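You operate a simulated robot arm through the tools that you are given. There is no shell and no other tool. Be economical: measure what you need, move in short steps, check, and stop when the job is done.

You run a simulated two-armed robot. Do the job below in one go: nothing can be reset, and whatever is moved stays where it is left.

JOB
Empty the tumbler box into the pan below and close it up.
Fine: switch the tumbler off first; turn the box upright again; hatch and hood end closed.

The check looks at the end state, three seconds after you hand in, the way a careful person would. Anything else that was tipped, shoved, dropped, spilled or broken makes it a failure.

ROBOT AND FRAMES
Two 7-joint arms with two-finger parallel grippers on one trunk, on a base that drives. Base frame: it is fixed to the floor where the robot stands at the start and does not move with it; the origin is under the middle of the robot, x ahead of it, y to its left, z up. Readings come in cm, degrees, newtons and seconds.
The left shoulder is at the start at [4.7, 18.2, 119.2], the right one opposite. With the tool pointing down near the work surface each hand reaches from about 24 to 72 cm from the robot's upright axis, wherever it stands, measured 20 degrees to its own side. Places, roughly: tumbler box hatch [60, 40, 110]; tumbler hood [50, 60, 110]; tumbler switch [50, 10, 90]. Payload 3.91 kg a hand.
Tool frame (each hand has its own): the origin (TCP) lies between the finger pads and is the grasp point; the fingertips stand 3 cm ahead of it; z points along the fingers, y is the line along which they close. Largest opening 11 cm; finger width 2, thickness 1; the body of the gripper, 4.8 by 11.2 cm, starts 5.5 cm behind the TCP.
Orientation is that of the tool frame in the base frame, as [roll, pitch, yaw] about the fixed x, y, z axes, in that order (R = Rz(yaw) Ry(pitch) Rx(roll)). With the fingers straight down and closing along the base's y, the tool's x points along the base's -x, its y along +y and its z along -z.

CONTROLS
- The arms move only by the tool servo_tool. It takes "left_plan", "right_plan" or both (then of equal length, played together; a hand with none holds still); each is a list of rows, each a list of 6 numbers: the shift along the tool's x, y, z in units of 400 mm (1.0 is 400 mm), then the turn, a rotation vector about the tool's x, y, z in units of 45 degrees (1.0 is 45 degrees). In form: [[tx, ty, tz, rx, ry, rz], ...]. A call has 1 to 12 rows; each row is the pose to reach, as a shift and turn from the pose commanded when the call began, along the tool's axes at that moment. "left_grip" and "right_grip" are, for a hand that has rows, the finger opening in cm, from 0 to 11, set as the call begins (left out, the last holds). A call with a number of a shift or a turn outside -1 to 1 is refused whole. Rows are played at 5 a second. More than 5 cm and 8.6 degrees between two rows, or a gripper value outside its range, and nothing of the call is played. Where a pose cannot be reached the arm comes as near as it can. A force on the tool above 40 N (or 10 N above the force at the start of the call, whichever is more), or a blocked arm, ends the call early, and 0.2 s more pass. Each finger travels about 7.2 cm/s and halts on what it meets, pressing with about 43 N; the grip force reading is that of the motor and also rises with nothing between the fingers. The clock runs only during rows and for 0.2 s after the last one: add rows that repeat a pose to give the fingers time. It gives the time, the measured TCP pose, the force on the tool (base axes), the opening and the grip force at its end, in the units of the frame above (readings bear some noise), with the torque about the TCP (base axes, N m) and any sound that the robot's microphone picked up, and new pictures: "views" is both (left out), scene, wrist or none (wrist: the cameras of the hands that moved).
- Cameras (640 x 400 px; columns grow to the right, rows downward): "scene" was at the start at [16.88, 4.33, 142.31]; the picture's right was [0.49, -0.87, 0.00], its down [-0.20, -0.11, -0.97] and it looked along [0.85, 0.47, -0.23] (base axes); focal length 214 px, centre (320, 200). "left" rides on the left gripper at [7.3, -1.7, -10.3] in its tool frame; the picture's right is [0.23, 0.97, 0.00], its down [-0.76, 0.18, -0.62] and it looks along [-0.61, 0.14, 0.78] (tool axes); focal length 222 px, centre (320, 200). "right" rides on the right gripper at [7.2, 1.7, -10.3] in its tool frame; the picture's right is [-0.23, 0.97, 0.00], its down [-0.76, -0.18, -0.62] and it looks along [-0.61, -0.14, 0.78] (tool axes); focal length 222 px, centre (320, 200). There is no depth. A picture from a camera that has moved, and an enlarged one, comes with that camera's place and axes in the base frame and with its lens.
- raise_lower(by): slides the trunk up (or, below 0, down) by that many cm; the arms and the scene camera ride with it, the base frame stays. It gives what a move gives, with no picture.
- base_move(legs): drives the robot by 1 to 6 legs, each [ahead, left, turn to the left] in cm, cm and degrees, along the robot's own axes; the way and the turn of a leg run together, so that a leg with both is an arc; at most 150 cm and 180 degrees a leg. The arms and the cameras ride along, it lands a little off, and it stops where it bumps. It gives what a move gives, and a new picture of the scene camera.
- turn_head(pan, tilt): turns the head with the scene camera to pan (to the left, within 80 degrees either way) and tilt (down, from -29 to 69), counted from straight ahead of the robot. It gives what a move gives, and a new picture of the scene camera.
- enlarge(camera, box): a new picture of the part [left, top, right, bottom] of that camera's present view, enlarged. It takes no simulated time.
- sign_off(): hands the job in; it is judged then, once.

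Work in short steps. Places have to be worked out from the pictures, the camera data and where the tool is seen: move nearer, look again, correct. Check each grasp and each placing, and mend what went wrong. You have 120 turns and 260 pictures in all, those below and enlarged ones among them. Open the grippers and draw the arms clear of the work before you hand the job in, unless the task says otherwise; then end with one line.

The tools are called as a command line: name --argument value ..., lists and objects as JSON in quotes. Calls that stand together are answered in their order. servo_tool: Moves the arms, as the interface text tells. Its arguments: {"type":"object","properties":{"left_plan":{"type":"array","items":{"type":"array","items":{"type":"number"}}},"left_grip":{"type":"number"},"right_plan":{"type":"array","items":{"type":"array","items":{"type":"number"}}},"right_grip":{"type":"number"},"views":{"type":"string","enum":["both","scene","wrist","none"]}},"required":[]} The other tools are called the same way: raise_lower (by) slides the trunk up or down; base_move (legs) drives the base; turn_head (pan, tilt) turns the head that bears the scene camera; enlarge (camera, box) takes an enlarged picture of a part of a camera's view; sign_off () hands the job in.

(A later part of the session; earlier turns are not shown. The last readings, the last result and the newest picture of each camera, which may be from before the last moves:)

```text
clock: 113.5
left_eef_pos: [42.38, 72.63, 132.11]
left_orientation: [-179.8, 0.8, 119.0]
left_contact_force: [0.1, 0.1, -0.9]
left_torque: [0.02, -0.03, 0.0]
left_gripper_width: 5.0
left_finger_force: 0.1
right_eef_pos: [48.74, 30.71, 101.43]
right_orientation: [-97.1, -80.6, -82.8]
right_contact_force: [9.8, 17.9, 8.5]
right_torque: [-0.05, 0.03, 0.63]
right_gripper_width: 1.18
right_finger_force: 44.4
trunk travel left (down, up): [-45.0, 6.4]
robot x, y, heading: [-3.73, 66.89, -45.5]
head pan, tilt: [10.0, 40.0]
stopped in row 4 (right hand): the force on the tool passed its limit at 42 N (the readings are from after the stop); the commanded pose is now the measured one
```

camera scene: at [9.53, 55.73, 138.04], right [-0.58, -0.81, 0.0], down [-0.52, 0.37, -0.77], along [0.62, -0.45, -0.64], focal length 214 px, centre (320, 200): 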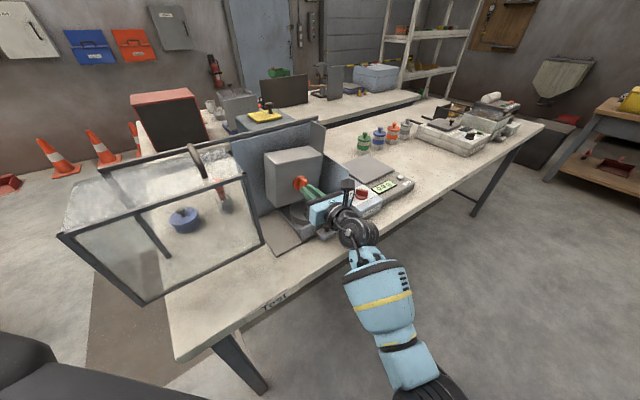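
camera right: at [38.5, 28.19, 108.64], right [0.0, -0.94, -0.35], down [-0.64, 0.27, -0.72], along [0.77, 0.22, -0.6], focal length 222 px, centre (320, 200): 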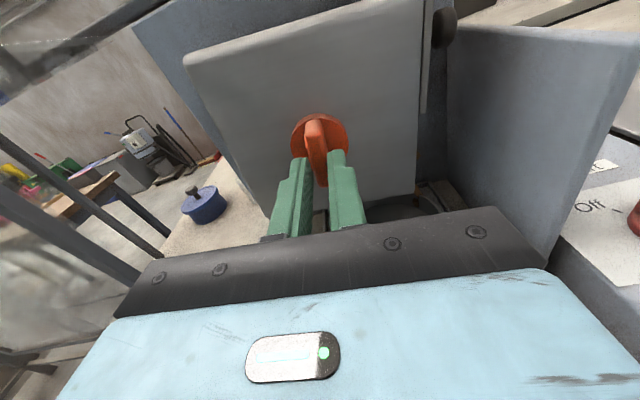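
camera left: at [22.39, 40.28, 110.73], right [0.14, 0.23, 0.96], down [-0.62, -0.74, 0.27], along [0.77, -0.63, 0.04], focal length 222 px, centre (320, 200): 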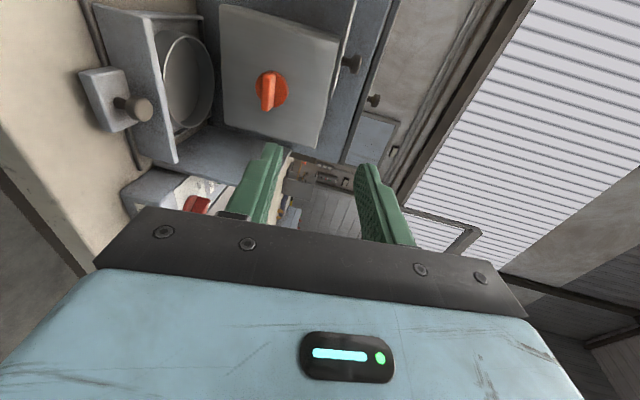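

Something on the arm side resists while box torque stays near zero. I open the fingers slightly (still around the blade) to see whether box holds itself and the force vanishes.

servo_tool --right_plan '[[0, 0, 0, 0, 0, 0], [0, 0, 0, 0, 0, 0], [0, 0, 0, 0, 0, 0]]' --right_grip 2.2 --views "both"

enlarge --camera "right" --box '[160, 0, 640, 240]'

```text
clock: 114.3
left_eef_pos: [42.43, 72.47, 132.02]
left_orientation: [-179.8, 0.8, 118.9]
left_contact_force: [0.4, 0.1, 0.4]
left_torque: [0.01, -0.01, 0.01]
left_gripper_width: 5.0
left_finger_force: 0.1
right_eef_pos: [48.59, 30.22, 101.22]
right_orientation: [-97.9, -80.4, -82.5]
right_contact_force: [-0.8, 1.8, -1.3]
right_torque: [-0.03, 0.01, 0.04]
right_gripper_width: 2.29
right_finger_force: 1.0
trunk travel left (down, up): [-45.0, 6.4]
robot x, y, heading: [-3.93, 66.65, -45.6]
head pan, tilt: [10.0, 40.0]
camera scene: at [9.47, 55.62, 138.04], right [-0.58, -0.81, 0.0], down [-0.52, 0.37, -0.77], along [0.62, -0.45, -0.64], focal length 214 px, centre (320, 200)
camera right: at [38.32, 27.54, 108.3], right [-0.02, -0.92, -0.39], down [-0.64, 0.31, -0.71], along [0.77, 0.23, -0.59], focal length 222 px, centre (320, 200)
```

scene: 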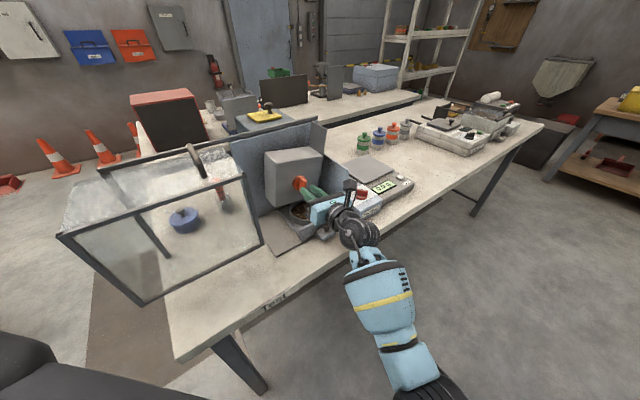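
right: 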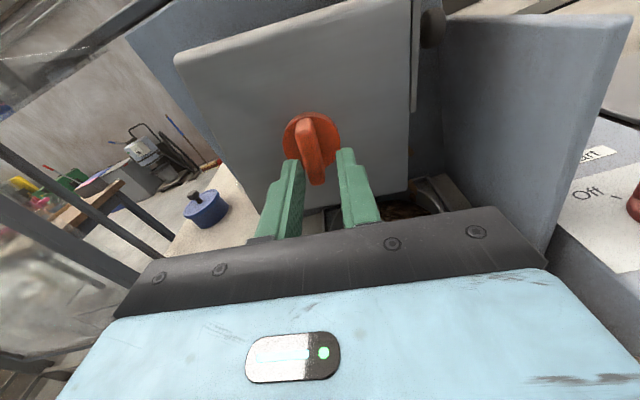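

```text
1.33 times, centred on (400, 120) of right
camera zoom: at [38.32, 27.54, 108.3], right [-0.02, -0.92, -0.39], down [-0.64, 0.31, -0.71], along [0.77, 0.23, -0.59], focal length 296 px, centre (213, 307)
```

zoom: 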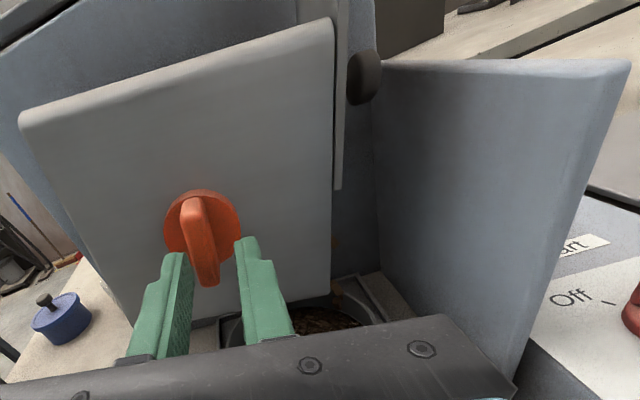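

Material is already in the pan and the box holds itself by friction. I regrip here, unstrained and slightly deeper, then continue the roll to empty it fully.

servo_tool --right_plan '[[0, 0, 0.006, 0, 0, 0], [0, 0, 0.012, 0, 0, 0], [0, 0, 0.012, 0, 0, 0]]' --views "none"

servo_tool --right_plan '[[0, 0, 0, 0, 0, 0], [0, 0, 0, 0, 0, 0], [0, 0, 0, 0, 0, 0]]' --right_grip 0 --views "none"

servo_tool --right_plan '[[0, 0, 0, 0, 0, 0.05], [0, 0, 0, 0, 0, 0.1], [0, 0, 0, 0, 0, 0.15], [0, 0, 0, 0, 0, 0.2], [0, 0, 0, 0, 0, 0.25], [0, 0, 0, 0, 0, 0.3], [0, 0, 0, 0, 0, 0.35], [0, 0, 0, 0, 0, 0.4], [0, 0, 0, 0, 0, 0.4]]' --views "none"

```text
clock: 115.1
left_eef_pos: [42.1, 72.41, 132.23]
left_orientation: [-179.8, 0.9, 118.9]
left_contact_force: [-0.4, -0.3, -0.3]
left_torque: [-0.02, 0.01, -0.02]
left_gripper_width: 5.04
left_finger_force: 0.2
right_eef_pos: [48.86, 30.33, 101.22]
right_orientation: [-97.5, -80.3, -82.9]
right_contact_force: [-30.8, 4.7, -7.8]
right_torque: [-0.09, 0.12, 0.49]
right_gripper_width: 2.34
right_finger_force: 0.9
trunk travel left (down, up): [-45.0, 6.4]
robot x, y, heading: [-3.85, 66.76, -45.8]
head pan, tilt: [10.0, 40.0]
```

```text
clock: 115.4
left_eef_pos: [41.95, 72.74, 132.25]
left_orientation: [180.0, 1.0, 118.9]
left_contact_force: [-0.1, -0.2, -0.2]
left_torque: [-0.04, 0.0, -0.01]
left_gripper_width: 5.0
left_finger_force: 0.0
right_eef_pos: [48.72, 30.85, 101.37]
right_orientation: [-98.9, -80.3, -81.3]
right_contact_force: [-23.6, 12.6, 3.3]
right_torque: [-0.09, 0.46, 0.43]
right_gripper_width: 1.18
right_finger_force: 31.6
trunk travel left (down, up): [-45.0, 6.4]
robot x, y, heading: [-3.85, 66.84, -45.9]
head pan, tilt: [10.0, 40.0]
stopped in row 1 (right hand): the force on the tool passed its limit at 44 N (the readings are from after the stop); the commanded pose is now the measured one
```

```text
clock: 116.2
left_eef_pos: [42.06, 72.79, 132.15]
left_orientation: [-179.9, 0.9, 119.1]
left_contact_force: [0.5, -0.2, 0.5]
left_torque: [0.04, 0.0, -0.01]
left_gripper_width: 5.02
left_finger_force: 0.1
right_eef_pos: [48.82, 30.84, 101.37]
right_orientation: [-96.0, -75.7, -83.6]
right_contact_force: [-9.7, 22.7, 9.5]
right_torque: [0.0, -0.16, 0.79]
right_gripper_width: 1.19
right_finger_force: 44.9
trunk travel left (down, up): [-45.0, 6.4]
robot x, y, heading: [-3.39, 66.97, -45.5]
head pan, tilt: [10.0, 40.0]
stopped in row 3 (right hand): the force on the tool passed its limit at 42 N (the readings are from after the stop); the commanded pose is now the measured one
```

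The blade's true centre is y≈30.85 and the compliant base springs the hand toward −y. I bias +y and continue turning slowly.

servo_tool --right_plan '[[0.002, -0.01, -0.002, 0, 0, 0], [0.004, -0.018, -0.004, 0, 0, 0.0], [0.004, -0.022, -0.004, 0, 0, 0.05], [0.004, -0.025, -0.004, 0, 0, 0.1], [0.004, -0.028, -0.004, 0, 0, 0.15], [0.004, -0.03, -0.004, 0, 0, 0.2], [0.004, -0.033, -0.004, 0, 0, 0.25], [0.004, -0.035, -0.004, 0, 0, 0.3], [0.004, -0.035, -0.004, 0, 0, 0.3]]' --views "none"

```text
clock: 116.9
left_eef_pos: [42.27, 73.01, 132.15]
left_orientation: [-179.8, 0.8, 119.2]
left_contact_force: [-0.1, 0.3, 0.9]
left_torque: [0.02, -0.03, 0.02]
left_gripper_width: 5.01
left_finger_force: 0.0
right_eef_pos: [48.84, 30.75, 101.46]
right_orientation: [-99.9, -75.7, -80.1]
right_contact_force: [0.1, 20.4, -1.6]
right_torque: [-0.02, -0.52, 0.57]
right_gripper_width: 1.2
right_finger_force: 45.0
trunk travel left (down, up): [-45.0, 6.4]
robot x, y, heading: [-3.71, 66.57, -45.4]
head pan, tilt: [10.0, 40.0]
stopped in row 3 (right hand): the force on the tool passed its limit at 41 N (the readings are from after the stop); the commanded pose is now the measured one
```

I'll release, recentre the unstrained hand accurately on the blade (y 30.95, z 101.45), and regrip before continuing.

servo_tool --right_plan '[[0, 0, 0, 0, 0, 0], [0, 0, 0, 0, 0, 0], [0, 0, 0, 0, 0, 0], [0, 0, 0, 0, 0, 0]]' --right_grip 2.2 --views "wrist"

enlarge --camera "right" --box '[160, 0, 640, 240]'

```text
clock: 117.9
left_eef_pos: [42.41, 72.63, 132.09]
left_orientation: [-179.8, 0.8, 119.1]
left_contact_force: [0.9, -0.8, -0.3]
left_torque: [-0.03, -0.01, -0.02]
left_gripper_width: 5.0
left_finger_force: 0.1
right_eef_pos: [48.65, 30.13, 101.26]
right_orientation: [-99.5, -75.6, -80.8]
right_contact_force: [-0.4, 1.1, 0.5]
right_torque: [0.0, -0.03, 0.03]
right_gripper_width: 2.22
right_finger_force: 0.1
trunk travel left (down, up): [-45.0, 6.4]
robot x, y, heading: [-3.72, 66.82, -45.1]
head pan, tilt: [10.0, 40.0]
camera right: at [38.56, 26.96, 108.33], right [-0.02, -0.89, -0.46], down [-0.65, 0.36, -0.67], along [0.76, 0.28, -0.59], focal length 222 px, centre (320, 200)
```

right: 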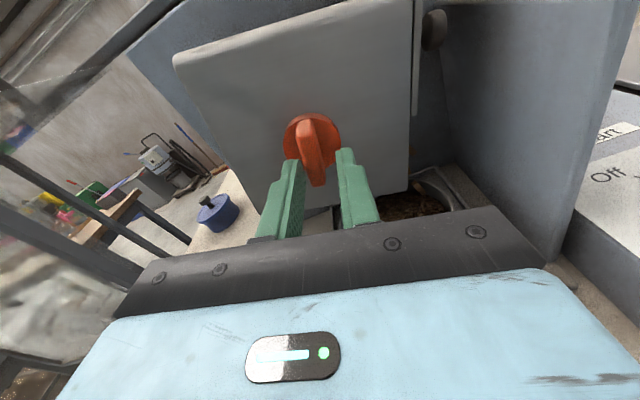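

```text
1.33 times, centred on (400, 120) of right
camera zoom: at [38.56, 26.96, 108.33], right [-0.02, -0.89, -0.46], down [-0.65, 0.36, -0.67], along [0.76, 0.28, -0.59], focal length 296 px, centre (213, 307)
```

zoom: 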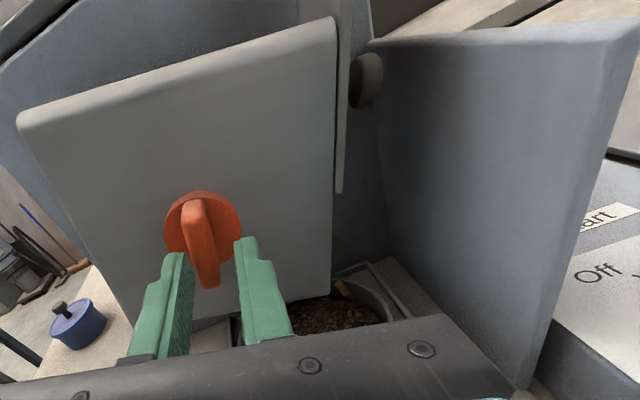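

servo_tool --right_plan '[[0.002, -0.006, 0, 0, 0, 0], [0.005, -0.013, 0, 0, 0, 0], [0.005, -0.019, 0, 0, 0, 0], [0.005, -0.02, 0, 0, 0, 0]]' --views "none"

servo_tool --right_plan '[[0, 0, 0, 0, 0, 0], [0, 0, 0, 0, 0, 0], [0, 0, 0, 0, 0, 0]]' --right_grip 0 --views "none"

```text
clock: 118.9
left_eef_pos: [42.47, 72.69, 132.06]
left_orientation: [-179.8, 0.8, 119.0]
left_contact_force: [0.1, 1.0, 0.3]
left_torque: [0.02, -0.02, 0.02]
left_gripper_width: 4.97
left_finger_force: 0.1
right_eef_pos: [48.55, 30.55, 101.85]
right_orientation: [-100.1, -76.2, -80.6]
right_contact_force: [0.8, -0.2, -0.7]
right_torque: [-0.03, -0.03, -0.02]
right_gripper_width: 2.19
right_finger_force: 0.0
trunk travel left (down, up): [-45.0, 6.4]
robot x, y, heading: [-3.78, 66.95, -45.6]
head pan, tilt: [10.0, 40.0]
```

```text
clock: 119.7
left_eef_pos: [42.41, 72.93, 132.06]
left_orientation: [-179.9, 0.8, 119.0]
left_contact_force: [0.3, -0.3, 0.3]
left_torque: [0.02, 0.05, -0.01]
left_gripper_width: 4.99
left_finger_force: 0.1
right_eef_pos: [48.56, 30.7, 101.76]
right_orientation: [-100.1, -76.4, -80.6]
right_contact_force: [6.2, 5.3, 12.6]
right_torque: [0.01, 0.88, 0.49]
right_gripper_width: 1.18
right_finger_force: 45.1
trunk travel left (down, up): [-45.0, 6.4]
robot x, y, heading: [-3.71, 66.87, -45.2]
head pan, tilt: [10.0, 40.0]
```

Loads are small now. Slow roll on.

servo_tool --right_plan '[[0, 0, 0, 0, 0, 0.04], [0, 0, 0, 0, 0, 0.08], [0, 0, 0, 0, 0, 0.12], [0, 0, 0, 0, 0, 0.16], [0, 0, 0, 0, 0, 0.2], [0, 0, 0, 0, 0, 0.24], [0, 0, 0, 0, 0, 0.28], [0, 0, 0, 0, 0, 0.32], [0, 0, 0, 0, 0, 0.36], [0, 0, 0, 0, 0, 0.4], [0, 0, 0, 0, 0, 0.44], [0, 0, 0, 0, 0, 0.48]]' --views "scene"

```text
clock: 120.3
left_eef_pos: [42.54, 72.91, 132.05]
left_orientation: [-179.7, 0.7, 119.3]
left_contact_force: [-0.7, -0.6, -0.2]
left_torque: [0.02, 0.0, 0.02]
left_gripper_width: 5.0
left_finger_force: 0.1
right_eef_pos: [48.53, 30.7, 101.85]
right_orientation: [-98.3, -74.1, -82.2]
right_contact_force: [11.1, 13.9, 10.0]
right_torque: [0.03, -0.16, 0.56]
right_gripper_width: 1.2
right_finger_force: 44.6
trunk travel left (down, up): [-45.0, 6.4]
robot x, y, heading: [-3.26, 66.66, -45.3]
head pan, tilt: [10.0, 40.0]
stopped in row 3 (right hand): the force on the tool passed its limit at 42 N (the readings are from after the stop); the commanded pose is now the measured one
camera scene: at [9.62, 55.89, 138.02], right [-0.58, -0.82, 0.0], down [-0.52, 0.37, -0.77], along [0.62, -0.44, -0.64], focal length 214 px, centre (320, 200)
```

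scene: 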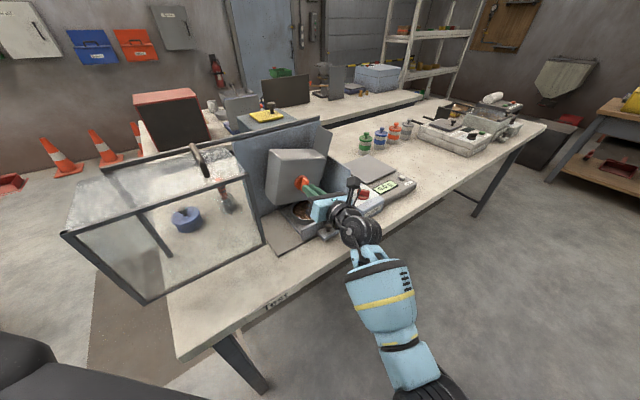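

I test whether the arm itself can roll further here: release, back out 4 cm and roll freely.

servo_tool --right_plan '[[0, 0, 0, 0, 0, 0], [0, 0, 0, 0, 0, 0], [0, 0, -0.03, 0, 0, 0], [0, 0, -0.07, 0, 0, 0], [0, 0, -0.1, 0, 0, 0], [0, 0, -0.1, 0, 0, 0]]' --right_grip 3.5 --views "none"

servo_tool --right_plan '[[0, 0, 0, 0, 0, 0.1], [0, 0, 0, 0, 0, 0.2], [0, 0, 0, 0, 0, 0.3], [0, 0, 0, 0, 0, 0.4], [0, 0, 0, 0, 0, 0.5], [0, 0, 0, 0, 0, 0.6], [0, 0, 0, 0, 0, 0.7], [0, 0, 0, 0, 0, 0.76]]' --views "both"

```text
clock: 121.7
left_eef_pos: [42.53, 72.74, 132.04]
left_orientation: [-179.8, 0.8, 119.2]
left_contact_force: [0.0, -0.6, 0.1]
left_torque: [-0.04, 0.01, 0.0]
left_gripper_width: 4.97
left_finger_force: 0.0
right_eef_pos: [44.37, 30.48, 101.99]
right_orientation: [-98.7, -73.6, -82.2]
right_contact_force: [1.1, -0.1, 0.2]
right_torque: [-0.01, 0.01, 0.03]
right_gripper_width: 3.5
right_finger_force: 0.0
trunk travel left (down, up): [-45.0, 6.4]
robot x, y, heading: [-3.4, 66.89, -45.2]
head pan, tilt: [10.0, 40.0]
```

```text
clock: 123.7
left_eef_pos: [42.43, 72.78, 132.08]
left_orientation: [-179.8, 0.8, 119.2]
left_contact_force: [-0.2, 0.0, -0.3]
left_torque: [0.0, 0.0, -0.03]
left_gripper_width: 5.01
left_finger_force: 0.0
right_eef_pos: [42.15, 26.03, 98.1]
right_orientation: [-99.8, -43.8, -86.5]
right_contact_force: [0.0, -0.1, 0.3]
right_torque: [0.0, -0.03, -0.01]
right_gripper_width: 3.52
right_finger_force: 0.1
trunk travel left (down, up): [-45.0, 6.4]
robot x, y, heading: [-3.37, 66.75, -45.5]
head pan, tilt: [10.0, 40.0]
stopped in row 8 (right hand): the arm was blocked; the commanded pose is now the measured one
camera scene: at [9.55, 55.74, 138.04], right [-0.58, -0.82, 0.0], down [-0.52, 0.37, -0.77], along [0.62, -0.44, -0.64], focal length 214 px, centre (320, 200)
camera right: at [31.92, 20.36, 103.23], right [-0.13, -0.51, -0.85], down [-0.63, 0.71, -0.33], along [0.77, 0.49, -0.42], focal length 222 px, centre (320, 200)
```

scene: 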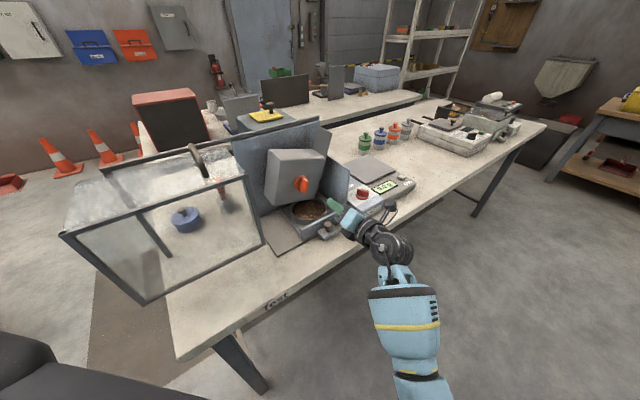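
right: 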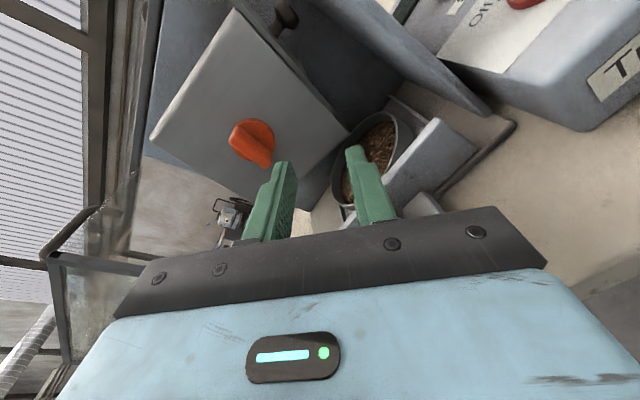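

The arm is physically limited beyond ~95° in this stance. The box holds its angle, so I can regrip with the hand flipped 180° (roll −75°) and finish from there. I unwind the roll.

servo_tool --right_plan '[[0, 0, 0, 0, 0, -0.18], [0, 0, 0, 0, 0, -0.36], [0, 0, 0, 0, 0, -0.54], [0, 0, 0, 0, 0, -0.72], [0, 0, 0, 0, 0, -0.9], [0, 0, 0, 0, 0, -1.0]]' --views "none"

servo_tool --right_plan '[[0, 0, 0, 0, 0, -0.18], [0, 0, 0, 0, 0, -0.36], [0, 0, 0, 0, 0, -0.54], [0, 0, 0, 0, 0, -0.72], [0, 0, 0, 0, 0, -0.9], [0, 0, 0, 0, 0, -1.0]]' --views "none"

servo_tool --right_plan '[[0, 0, 0, 0, 0, -0.18], [0, 0, 0, 0, 0, -0.36], [0, 0, 0, 0, 0, -0.54], [0, 0, 0, 0, 0, -0.72], [0, 0, 0, 0, 0, -0.9], [0, 0, 0, 0, 0, -1.0]]' --views "scene"

```text
clock: 125.1
left_eef_pos: [42.39, 72.81, 132.02]
left_orientation: [-179.8, 0.8, 119.3]
left_contact_force: [-0.6, -0.2, -1.4]
left_torque: [0.05, 0.02, -0.02]
left_gripper_width: 5.0
left_finger_force: 0.1
right_eef_pos: [42.13, 26.2, 98.2]
right_orientation: [-174.2, -83.1, -9.1]
right_contact_force: [-0.4, -0.6, 0.1]
right_torque: [0.0, -0.02, -0.04]
right_gripper_width: 3.49
right_finger_force: 0.0
trunk travel left (down, up): [-45.0, 6.4]
robot x, y, heading: [-3.82, 66.84, -45.1]
head pan, tilt: [10.0, 40.0]
```

```text
clock: 126.5
left_eef_pos: [42.42, 72.74, 132.06]
left_orientation: [-179.8, 0.7, 119.2]
left_contact_force: [-0.2, 0.0, -0.6]
left_torque: [0.0, 0.0, 0.0]
left_gripper_width: 5.01
left_finger_force: 0.0
right_eef_pos: [42.15, 26.22, 98.16]
right_orientation: [99.8, -45.3, 79.7]
right_contact_force: [0.2, 0.3, 0.6]
right_torque: [-0.02, -0.01, -0.01]
right_gripper_width: 3.49
right_finger_force: 0.0
trunk travel left (down, up): [-45.0, 6.4]
robot x, y, heading: [-3.61, 66.81, -45.5]
head pan, tilt: [10.0, 40.0]
```

```text
clock: 127.9
left_eef_pos: [42.35, 72.73, 132.06]
left_orientation: [-179.8, 0.8, 119.2]
left_contact_force: [0.3, 0.8, 0.5]
left_torque: [0.0, 0.02, 0.02]
left_gripper_width: 4.97
left_finger_force: 0.1
right_eef_pos: [42.2, 26.21, 98.14]
right_orientation: [96.9, -0.8, 86.7]
right_contact_force: [0.1, -0.1, -0.2]
right_torque: [0.02, 0.0, 0.01]
right_gripper_width: 3.51
right_finger_force: 0.0
trunk travel left (down, up): [-45.0, 6.4]
robot x, y, heading: [-3.65, 66.53, -45.0]
head pan, tilt: [10.0, 40.0]
camera scene: at [9.56, 55.75, 138.04], right [-0.58, -0.82, 0.0], down [-0.52, 0.37, -0.77], along [0.62, -0.44, -0.64], focal length 214 px, centre (320, 200)
```

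scene: 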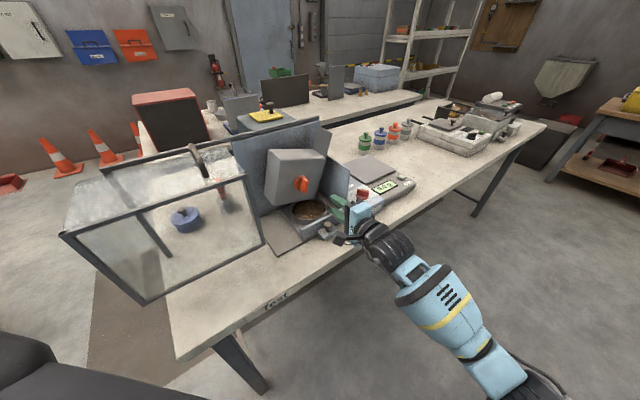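

servo_tool --right_plan '[[0.03, 0.02, -0.02, -0.05, 0.02, 0], [0.06, 0.04, -0.03, -0.1, 0.05, 0], [0.09, 0.06, -0.03, -0.153, 0.073, 0], [0.115, 0.084, -0.03, -0.153, 0.073, 0], [0.115, 0.084, -0.03, -0.153, 0.073, 0]]' --views "none"

servo_tool --right_plan '[[0, 0, 0, 0, 0, -0.18], [0, 0, 0, 0, 0, -0.36], [0, 0, 0, 0, 0, -0.54], [0, 0, 0, 0, 0, -0.72], [0, 0, 0, 0, 0, -0.9], [0, 0, 0, 0, 0, -1.0]]' --views "none"

servo_tool --right_plan '[[0, 0, 0, 0, 0, -0.18], [0, 0, 0, 0, 0, -0.36], [0, 0, 0, 0, 0, -0.54], [0, 0, 0, 0, 0, -0.65], [0, 0, 0, 0, 0, -0.65]]' --views "both"

```text
clock: 129.1
left_eef_pos: [42.53, 72.79, 132.16]
left_orientation: [-179.9, 0.8, 119.2]
left_contact_force: [-0.5, 0.3, 0.2]
left_torque: [0.01, 0.01, -0.01]
left_gripper_width: 5.0
left_finger_force: 0.1
right_eef_pos: [41.57, 30.82, 101.78]
right_orientation: [89.9, -1.0, 89.9]
right_contact_force: [-0.1, 0.4, 0.6]
right_torque: [0.0, -0.02, -0.03]
right_gripper_width: 3.49
right_finger_force: 0.1
trunk travel left (down, up): [-45.0, 6.4]
robot x, y, heading: [-3.66, 67.01, -45.4]
head pan, tilt: [10.0, 40.0]
```

```text
clock: 130.5
left_eef_pos: [42.41, 72.89, 132.14]
left_orientation: [-179.8, 0.8, 119.2]
left_contact_force: [0.6, -0.1, 0.0]
left_torque: [0.04, 0.01, 0.01]
left_gripper_width: 5.02
left_finger_force: 0.1
right_eef_pos: [41.68, 30.83, 101.72]
right_orientation: [90.0, 44.1, 89.9]
right_contact_force: [-0.6, -0.2, -0.1]
right_torque: [0.01, 0.01, -0.02]
right_gripper_width: 3.49
right_finger_force: 0.1
trunk travel left (down, up): [-45.0, 6.4]
robot x, y, heading: [-3.69, 66.83, -45.8]
head pan, tilt: [10.0, 40.0]
```

```text
clock: 131.7
left_eef_pos: [42.46, 72.83, 131.99]
left_orientation: [-179.8, 0.8, 119.3]
left_contact_force: [0.2, 0.0, -0.3]
left_torque: [0.0, -0.03, -0.01]
left_gripper_width: 5.0
left_finger_force: 0.0
right_eef_pos: [41.75, 30.91, 101.72]
right_orientation: [90.0, 73.3, 89.8]
right_contact_force: [0.4, 0.2, 0.0]
right_torque: [0.0, 0.01, 0.01]
right_gripper_width: 3.52
right_finger_force: 0.1
trunk travel left (down, up): [-45.0, 6.4]
robot x, y, heading: [-3.3, 66.81, -45.4]
head pan, tilt: [10.0, 40.0]
camera scene: at [9.56, 55.75, 138.04], right [-0.58, -0.82, 0.0], down [-0.52, 0.37, -0.77], along [0.62, -0.44, -0.64], focal length 214 px, centre (320, 200)
camera right: at [31.29, 34.65, 95.22], right [0.0, 0.87, 0.5], down [-0.62, -0.39, 0.68], along [0.78, -0.31, 0.54], focal length 222 px, centre (320, 200)
```

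scene: 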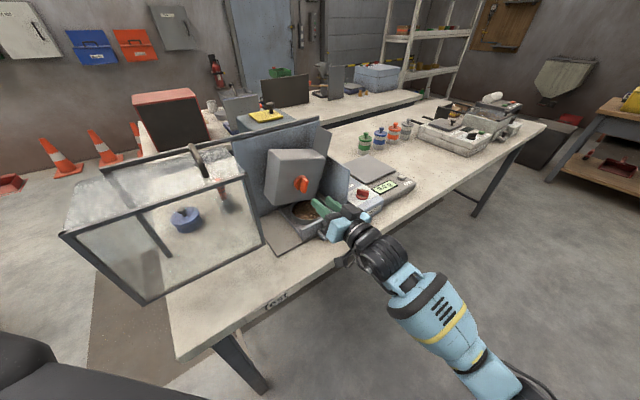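
right: 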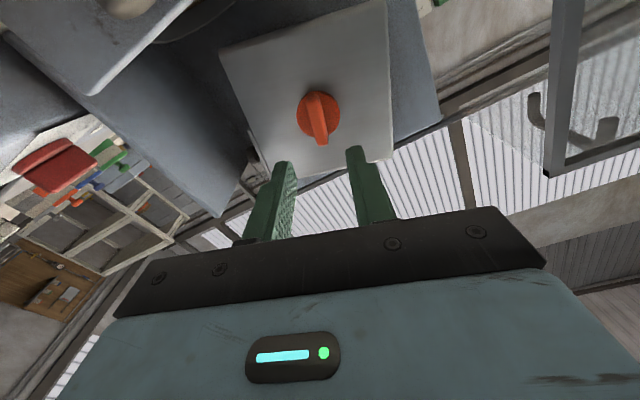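

The flipped pose tracks precisely and is lined up. I advance and grip the blade again.

servo_tool --right_plan '[[0.006, -0.002, 0.06, 0, 0, 0], [0.006, -0.002, 0.12, 0, 0, 0], [0.006, -0.002, 0.16, 0, 0, 0], [0.006, -0.002, 0.174, 0, 0, 0], [0.006, -0.002, 0.174, 0, 0, 0]]' --views "none"

servo_tool --right_plan '[[0, 0, 0, 0, 0, 0], [0, 0, 0, 0, 0, 0], [0, 0, 0, 0, 0, 0], [0, 0, 0, 0, 0, 0]]' --right_grip 0 --views "wrist"

```text
clock: 132.9
left_eef_pos: [42.54, 72.83, 132.11]
left_orientation: [-179.8, 0.7, 119.1]
left_contact_force: [-0.3, 0.5, -0.1]
left_torque: [-0.01, -0.01, 0.02]
left_gripper_width: 5.03
left_finger_force: 0.0
right_eef_pos: [48.66, 30.84, 101.58]
right_orientation: [89.8, 73.2, 89.9]
right_contact_force: [0.4, 0.7, 0.4]
right_torque: [-0.01, 0.0, 0.01]
right_gripper_width: 3.49
right_finger_force: 0.1
trunk travel left (down, up): [-45.0, 6.4]
robot x, y, heading: [-3.71, 66.74, -45.4]
head pan, tilt: [10.0, 40.0]
```

```text
clock: 133.9
left_eef_pos: [42.52, 72.67, 132.04]
left_orientation: [-179.8, 0.8, 119.1]
left_contact_force: [0.9, -0.3, -0.1]
left_torque: [-0.01, 0.05, 0.01]
left_gripper_width: 5.02
left_finger_force: 0.1
right_eef_pos: [48.69, 30.64, 101.46]
right_orientation: [90.0, 73.3, 90.0]
right_contact_force: [1.1, -3.3, -0.1]
right_torque: [0.0, 0.23, -0.09]
right_gripper_width: 1.2
right_finger_force: 45.0
trunk travel left (down, up): [-45.0, 6.4]
robot x, y, heading: [-3.89, 66.89, -45.6]
head pan, tilt: [10.0, 40.0]
camera right: at [38.3, 34.54, 95.09], right [0.0, 0.87, 0.5], down [-0.62, -0.39, 0.68], along [0.78, -0.31, 0.54], focal length 222 px, centre (320, 200)
```

right: 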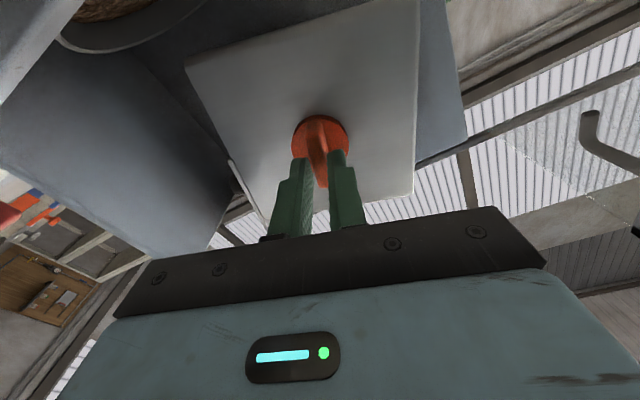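

A clean, unstrained grip. I continue turning by 27° to ~133°.

servo_tool --right_plan '[[0, 0, 0, 0, 0, 0.06], [0, 0, 0, 0, 0, 0.12], [0, 0, 0, 0, 0, 0.18], [0, 0, 0, 0, 0, 0.24], [0, 0, 0, 0, 0, 0.3], [0, 0, 0, 0, 0, 0.36], [0, 0, 0, 0, 0, 0.42], [0, 0, 0, 0, 0, 0.48], [0, 0, 0, 0, 0, 0.54], [0, 0, 0, 0, 0, 0.6], [0, 0, 0, 0, 0, 0.6]]' --views "both"

enlarge --camera "scene" --box '[220, 110, 420, 280]'

```text
clock: 136.3
left_eef_pos: [42.59, 72.64, 132.1]
left_orientation: [-179.8, 0.7, 119.2]
left_contact_force: [-0.6, 0.6, -0.1]
left_torque: [-0.02, -0.01, -0.02]
left_gripper_width: 5.01
left_finger_force: 0.0
right_eef_pos: [48.7, 30.72, 101.43]
right_orientation: [89.9, 46.2, 89.8]
right_contact_force: [6.9, -6.4, 7.1]
right_torque: [-1.02, -0.33, -0.27]
right_gripper_width: 1.23
right_finger_force: 45.0
trunk travel left (down, up): [-45.0, 6.4]
robot x, y, heading: [-3.59, 66.83, -45.2]
head pan, tilt: [10.0, 40.0]
camera scene: at [9.6, 55.7, 138.04], right [-0.58, -0.82, 0.0], down [-0.52, 0.37, -0.77], along [0.62, -0.44, -0.64], focal length 214 px, centre (320, 200)
camera right: at [38.31, 37.06, 97.43], right [0.0, 0.55, 0.84], down [-0.62, -0.65, 0.43], along [0.78, -0.52, 0.34], focal length 222 px, centre (320, 200)
```

scene: 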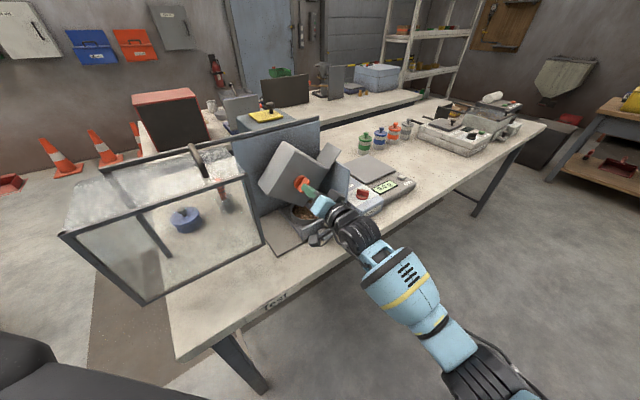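
right: 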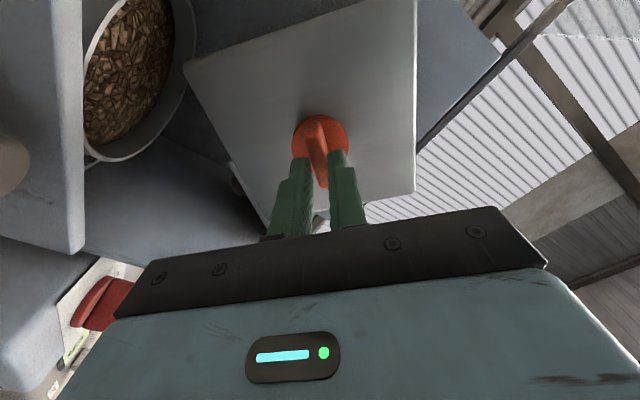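

```text
2.35 times, centred on (320, 195) of scene
camera zoom: at [9.6, 55.7, 138.04], right [-0.58, -0.82, 0.0], down [-0.52, 0.37, -0.77], along [0.62, -0.44, -0.64], focal length 505 px, centre (320, 212)
```

zoom: 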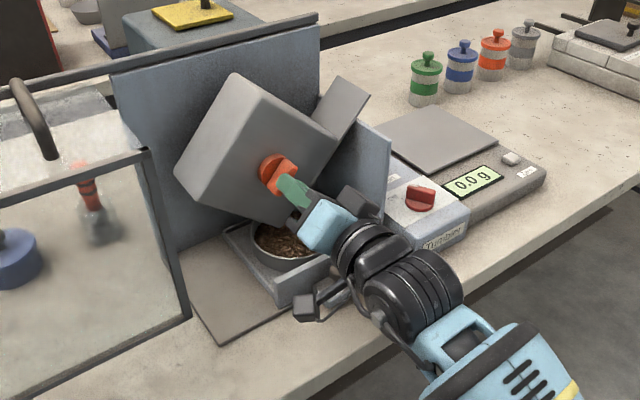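

Pan holds a heap of chips, and a torque of 1 N·m shows the stop or hatch is nearly touching. I rock it back and forth twice to shake out the rest.

servo_tool --right_plan '[[0, 0, 0, 0, 0, -0.15], [0, 0, 0, 0, 0, -0.3], [0, 0, 0, 0, 0, -0.45], [0, 0, 0, 0, 0, -0.3], [0, 0, 0, 0, 0, -0.15], [0, 0, 0, 0, 0, 0], [0, 0, 0, 0, 0, -0.15], [0, 0, 0, 0, 0, -0.3], [0, 0, 0, 0, 0, -0.15], [0, 0, 0, 0, 0, 0], [0, 0, 0, 0, 0, 0], [0, 0, 0, 0, 0, 0]]' --views "wrist"

enlarge --camera "right" --box '[0, 0, 320, 200]'

```text
clock: 138.9
left_eef_pos: [42.52, 72.84, 132.16]
left_orientation: [-179.8, 0.8, 119.2]
left_contact_force: [0.1, 0.1, 0.3]
left_torque: [0.0, 0.01, -0.04]
left_gripper_width: 5.02
left_finger_force: 0.0
right_eef_pos: [48.69, 30.82, 101.41]
right_orientation: [90.0, 46.3, 90.0]
right_contact_force: [1.5, -2.6, 5.7]
right_torque: [-0.98, -0.03, 0.07]
right_gripper_width: 1.23
right_finger_force: 45.2
trunk travel left (down, up): [-45.0, 6.4]
robot x, y, heading: [-3.89, 67.0, -45.1]
head pan, tilt: [10.0, 40.0]
camera right: at [38.3, 37.08, 97.42], right [0.0, 0.55, 0.84], down [-0.62, -0.65, 0.43], along [0.78, -0.52, 0.34], focal length 222 px, centre (320, 200)
```

right: 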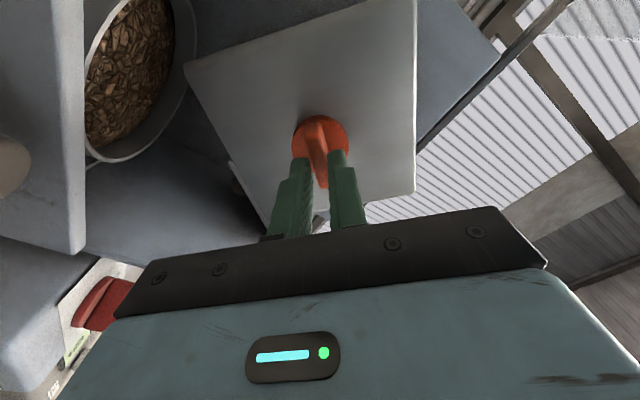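

```text
2.00 times, centred on (160, 100) of right
camera zoom: at [38.3, 37.08, 97.42], right [0.0, 0.55, 0.84], down [-0.62, -0.65, 0.43], along [0.78, -0.52, 0.34], focal length 444 px, centre (640, 400)
```

zoom: 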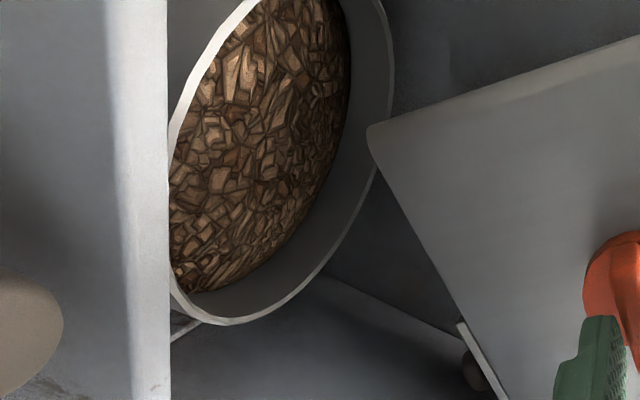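

That is the end stop; the pan is full of chips. Now I turn the box back to ~75°.

servo_tool --right_plan '[[0, 0, 0, 0, 0, -0.1], [0, 0, 0, 0, 0, -0.2], [0, 0, 0, 0, 0, -0.3], [0, 0, 0, 0, 0, -0.4], [0, 0, 0, 0, 0, -0.5], [0, 0, 0, 0, 0, -0.6], [0, 0, 0, 0, 0, -0.7], [0, 0, 0, 0, 0, -0.8], [0, 0, 0, 0, 0, -0.9], [0, 0, 0, 0, 0, -1.0], [0, 0, 0, 0, 0, -1.0]]' --views "none"

servo_tool --right_plan '[[0, 0, 0, 0, 0, -0.1], [0, 0, 0, 0, 0, -0.2], [0, 0, 0, 0, 0, -0.3], [0, 0, 0, 0, 0, -0.4], [0, 0, 0, 0, 0, -0.5], [0, 0, 0, 0, 0, -0.6], [0, 0, 0, 0, 0, -0.7], [0, 0, 0, 0, 0, -0.7]]' --views "both"

```text
clock: 141.3
left_eef_pos: [42.66, 72.73, 131.96]
left_orientation: [-179.8, 0.7, 119.1]
left_contact_force: [0.4, 0.7, 0.0]
left_torque: [-0.02, 0.0, 0.0]
left_gripper_width: 5.0
left_finger_force: 0.1
right_eef_pos: [48.58, 30.71, 101.46]
right_orientation: [-90.9, 88.7, -91.0]
right_contact_force: [10.3, -4.3, 2.2]
right_torque: [-0.05, -1.15, -0.05]
right_gripper_width: 1.17
right_finger_force: 45.2
trunk travel left (down, up): [-45.0, 6.4]
robot x, y, heading: [-3.17, 66.64, -45.5]
head pan, tilt: [10.0, 40.0]
```

```text
clock: 142.2
left_eef_pos: [42.08, 72.94, 132.12]
left_orientation: [-179.9, 0.7, 119.2]
left_contact_force: [-0.3, 0.0, 0.0]
left_torque: [0.03, 0.0, 0.01]
left_gripper_width: 4.99
left_finger_force: 0.0
right_eef_pos: [48.75, 30.54, 101.55]
right_orientation: [-92.7, 75.7, -90.8]
right_contact_force: [-14.2, 11.7, 1.8]
right_torque: [-0.07, 1.19, -0.09]
right_gripper_width: 1.17
right_finger_force: 45.3
right hand out of reach, approached as far as the arm can: row 3, 4
trunk travel left (down, up): [-45.0, 6.4]
robot x, y, heading: [-3.63, 66.59, -45.2]
head pan, tilt: [10.0, 40.0]
stopped in row 4 (right hand): the force on the tool passed its limit at 50 N (the readings are from after the stop); the commanded pose is now the measured one
camera scene: at [9.26, 55.83, 138.07], right [-0.58, -0.82, 0.0], down [-0.52, 0.37, -0.77], along [0.63, -0.44, -0.64], focal length 214 px, centre (320, 200)
camera right: at [38.23, 30.2, 94.18], right [-0.03, 1.0, -0.02], down [-0.61, 0.0, 0.79], along [0.79, 0.04, 0.61], focal length 222 px, centre (320, 200)
```

scene: 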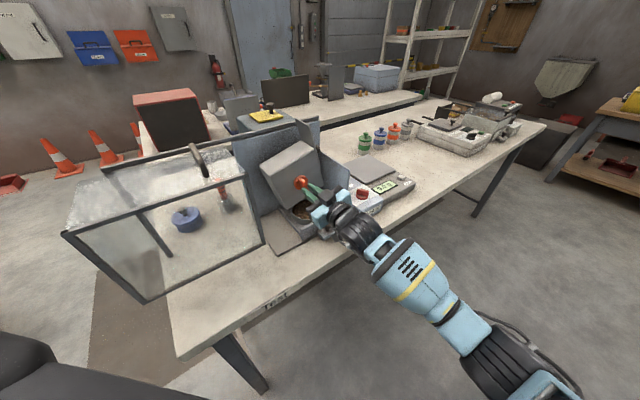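
right: 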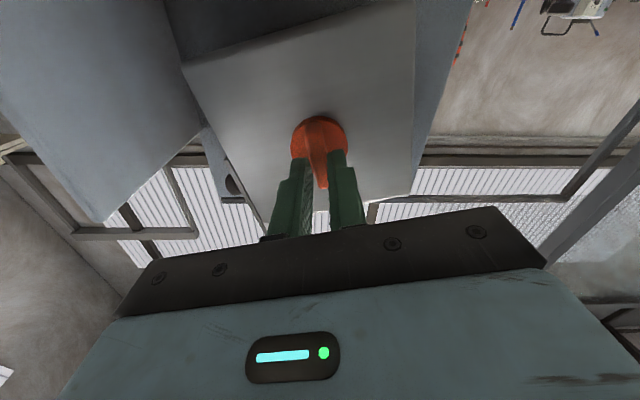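

Box is at ~76°, the limit for this grip. I release, back out, and roll +180° to regrip.

servo_tool --right_plan '[[0, 0, 0, 0, 0, 0], [0, 0, 0, 0, 0, 0], [0, 0, -0.03, 0, 0, 0], [0, 0, -0.08, 0, 0, 0], [0, 0, -0.13, 0, 0, 0], [0, 0, -0.17, 0, 0, 0], [0, 0, -0.17, 0, 0, 0]]' --right_grip 3.5 --views "none"

servo_tool --right_plan '[[0, 0, 0, 0, 0, 0.18], [0, 0, 0, 0, 0, 0.36], [0, 0, 0, 0, 0, 0.54], [0, 0, 0, 0, 0, 0.72], [0, 0, 0, 0, 0, 0.9], [0, 0, 0, 0, 0, 1.0], [0, 0, 0, 0, 0, 1.0]]' --views "none"

servo_tool --right_plan '[[0, 0, 0, 0, 0, 0.18], [0, 0, 0, 0, 0, 0.36], [0, 0, 0, 0, 0, 0.54], [0, 0, 0, 0, 0, 0.72], [0, 0, 0, 0, 0, 0.9], [0, 0, 0, 0, 0, 1.0], [0, 0, 0, 0, 0, 1.0]]' --views "none"

servo_tool --right_plan '[[0, 0, 0, 0, 0, 0.18], [0, 0, 0, 0, 0, 0.36], [0, 0, 0, 0, 0, 0.54], [0, 0, 0, 0, 0, 0.72], [0, 0, 0, 0, 0, 0.9], [0, 0, 0, 0, 0, 1.0], [0, 0, 0, 0, 0, 1.0]]' --views "none"

servo_tool --right_plan '[[0, 0, 0, 0, 0, 0.18], [0, 0, 0, 0, 0, 0.36], [0, 0, 0, 0, 0, 0.54], [0, 0, 0, 0, 0, 0.72], [0, 0, 0, 0, 0, 0.9], [0, 0, 0, 0, 0, 1.0], [0, 0, 0, 0, 0, 1.0]]' --views "both"

```text
clock: 143.8
left_eef_pos: [42.48, 72.8, 132.0]
left_orientation: [-179.8, 0.8, 119.2]
left_contact_force: [0.4, 0.4, 0.2]
left_torque: [0.06, -0.01, -0.04]
left_gripper_width: 5.02
left_finger_force: 0.2
right_eef_pos: [42.18, 30.13, 101.52]
right_orientation: [-93.6, 75.6, -91.8]
right_contact_force: [0.7, -0.5, -0.2]
right_torque: [0.01, 0.0, 0.01]
right_gripper_width: 3.51
right_finger_force: 0.0
trunk travel left (down, up): [-45.0, 6.4]
robot x, y, heading: [-3.45, 66.62, -45.4]
head pan, tilt: [10.0, 40.0]
```

```text
clock: 145.4
left_eef_pos: [42.4, 72.84, 132.03]
left_orientation: [-179.8, 0.9, 119.2]
left_contact_force: [0.3, -0.2, -0.4]
left_torque: [0.0, 0.01, 0.0]
left_gripper_width: 5.0
left_finger_force: 0.1
right_eef_pos: [42.05, 30.22, 101.4]
right_orientation: [91.6, 59.3, 93.0]
right_contact_force: [-0.4, -1.3, -0.1]
right_torque: [0.0, -0.04, 0.05]
right_gripper_width: 3.49
right_finger_force: 0.0
trunk travel left (down, up): [-45.0, 6.4]
robot x, y, heading: [-3.77, 67.25, -45.3]
head pan, tilt: [10.0, 40.0]
```

```text
clock: 147.0
left_eef_pos: [42.39, 72.87, 132.12]
left_orientation: [-179.8, 0.8, 119.2]
left_contact_force: [0.3, -0.5, 0.2]
left_torque: [-0.03, -0.02, -0.02]
left_gripper_width: 5.01
left_finger_force: 0.0
right_eef_pos: [42.12, 30.1, 101.46]
right_orientation: [90.8, 14.5, 91.8]
right_contact_force: [0.6, -0.4, 0.3]
right_torque: [-0.02, -0.03, -0.01]
right_gripper_width: 3.5
right_finger_force: 0.1
trunk travel left (down, up): [-45.0, 6.4]
robot x, y, heading: [-3.69, 66.6, -45.1]
head pan, tilt: [10.0, 40.0]
```

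```text
clock: 148.6
left_eef_pos: [42.56, 72.83, 132.13]
left_orientation: [-179.8, 0.9, 119.2]
left_contact_force: [0.2, 0.5, 0.2]
left_torque: [0.01, -0.02, -0.03]
left_gripper_width: 5.01
left_finger_force: 0.0
right_eef_pos: [42.01, 30.13, 101.49]
right_orientation: [90.9, -30.6, 91.1]
right_contact_force: [0.7, -0.1, -0.6]
right_torque: [-0.01, 0.0, 0.02]
right_gripper_width: 3.51
right_finger_force: 0.0
trunk travel left (down, up): [-45.0, 6.4]
robot x, y, heading: [-3.88, 66.86, -45.4]
head pan, tilt: [10.0, 40.0]
```

```text
clock: 150.2
left_eef_pos: [42.43, 72.75, 132.03]
left_orientation: [-179.8, 0.8, 119.3]
left_contact_force: [-0.5, 0.0, -0.1]
left_torque: [-0.02, 0.01, 0.0]
left_gripper_width: 5.02
left_finger_force: 0.0
right_eef_pos: [42.23, 30.13, 101.43]
right_orientation: [93.4, -75.7, 88.4]
right_contact_force: [-0.9, -0.3, 0.7]
right_torque: [0.03, -0.01, -0.02]
right_gripper_width: 3.47
right_finger_force: 0.0
trunk travel left (down, up): [-45.0, 6.4]
robot x, y, heading: [-3.48, 66.95, -45.0]
head pan, tilt: [10.0, 40.0]
camera scene: at [9.51, 55.8, 138.04], right [-0.58, -0.82, 0.0], down [-0.52, 0.37, -0.77], along [0.63, -0.44, -0.64], focal length 214 px, centre (320, 200)
camera right: at [31.85, 30.07, 108.99], right [0.03, -1.0, 0.02], down [-0.63, -0.03, -0.77], along [0.77, 0.01, -0.63], focal length 222 px, centre (320, 200)
```

scene: 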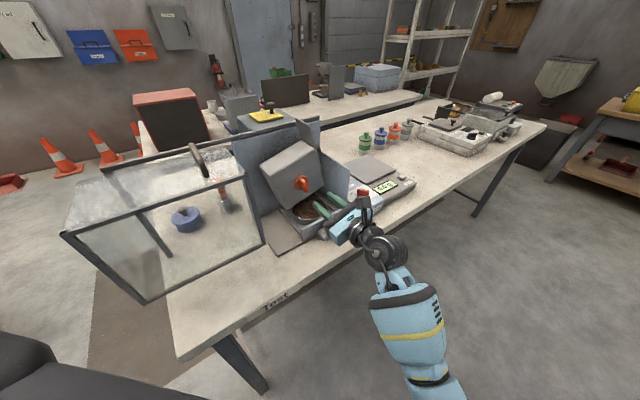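
right: 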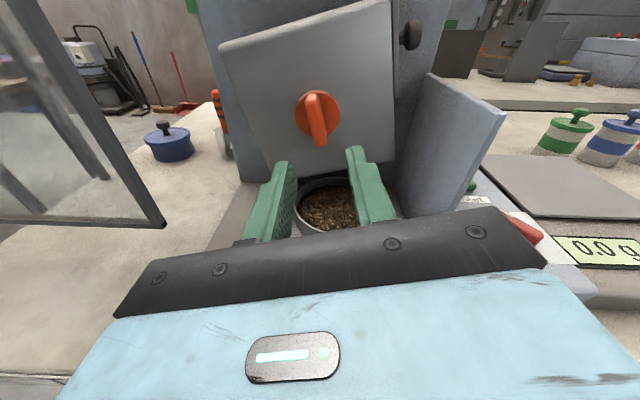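

Pan looks good. I centre on the blade, advance, grip, and turn the box back toward upright.

servo_tool --right_plan '[[0.004, -0.015, 0.05, 0, 0, 0], [0.004, -0.015, 0.1, 0, 0, 0], [0.004, -0.015, 0.14, 0, 0, 0], [0.004, -0.015, 0.163, 0, 0, 0], [0.004, -0.015, 0.163, 0, 0, 0]]' --views "none"

servo_tool --right_plan '[[0, 0, 0, 0, 0, 0], [0, 0, 0, 0, 0, 0], [0, 0, 0, 0, 0, 0], [0, 0, 0, 0, 0, 0]]' --right_grip 0 --views "none"

```text
clock: 151.4
left_eef_pos: [42.34, 72.88, 132.18]
left_orientation: [-179.8, 0.8, 119.3]
left_contact_force: [-0.3, 0.7, 0.0]
left_torque: [0.02, 0.06, 0.03]
left_gripper_width: 5.01
left_finger_force: 0.0
right_eef_pos: [48.65, 30.9, 101.2]
right_orientation: [93.2, -75.5, 88.7]
right_contact_force: [-0.6, 0.6, -0.7]
right_torque: [0.02, 0.0, -0.01]
right_gripper_width: 3.5
right_finger_force: 0.0
trunk travel left (down, up): [-45.0, 6.4]
robot x, y, heading: [-3.85, 66.92, -45.5]
head pan, tilt: [10.0, 40.0]
```

```text
clock: 152.4
left_eef_pos: [42.58, 72.7, 132.18]
left_orientation: [-179.8, 0.7, 119.2]
left_contact_force: [-0.5, -0.5, 0.0]
left_torque: [-0.03, 0.0, -0.01]
left_gripper_width: 5.01
left_finger_force: 0.2
right_eef_pos: [48.6, 30.7, 101.29]
right_orientation: [92.7, -75.5, 88.7]
right_contact_force: [4.7, -12.9, 7.5]
right_torque: [0.01, 0.71, -0.69]
right_gripper_width: 1.21
right_finger_force: 44.8
trunk travel left (down, up): [-45.0, 6.4]
robot x, y, heading: [-3.84, 66.66, -45.1]
head pan, tilt: [10.0, 40.0]
```

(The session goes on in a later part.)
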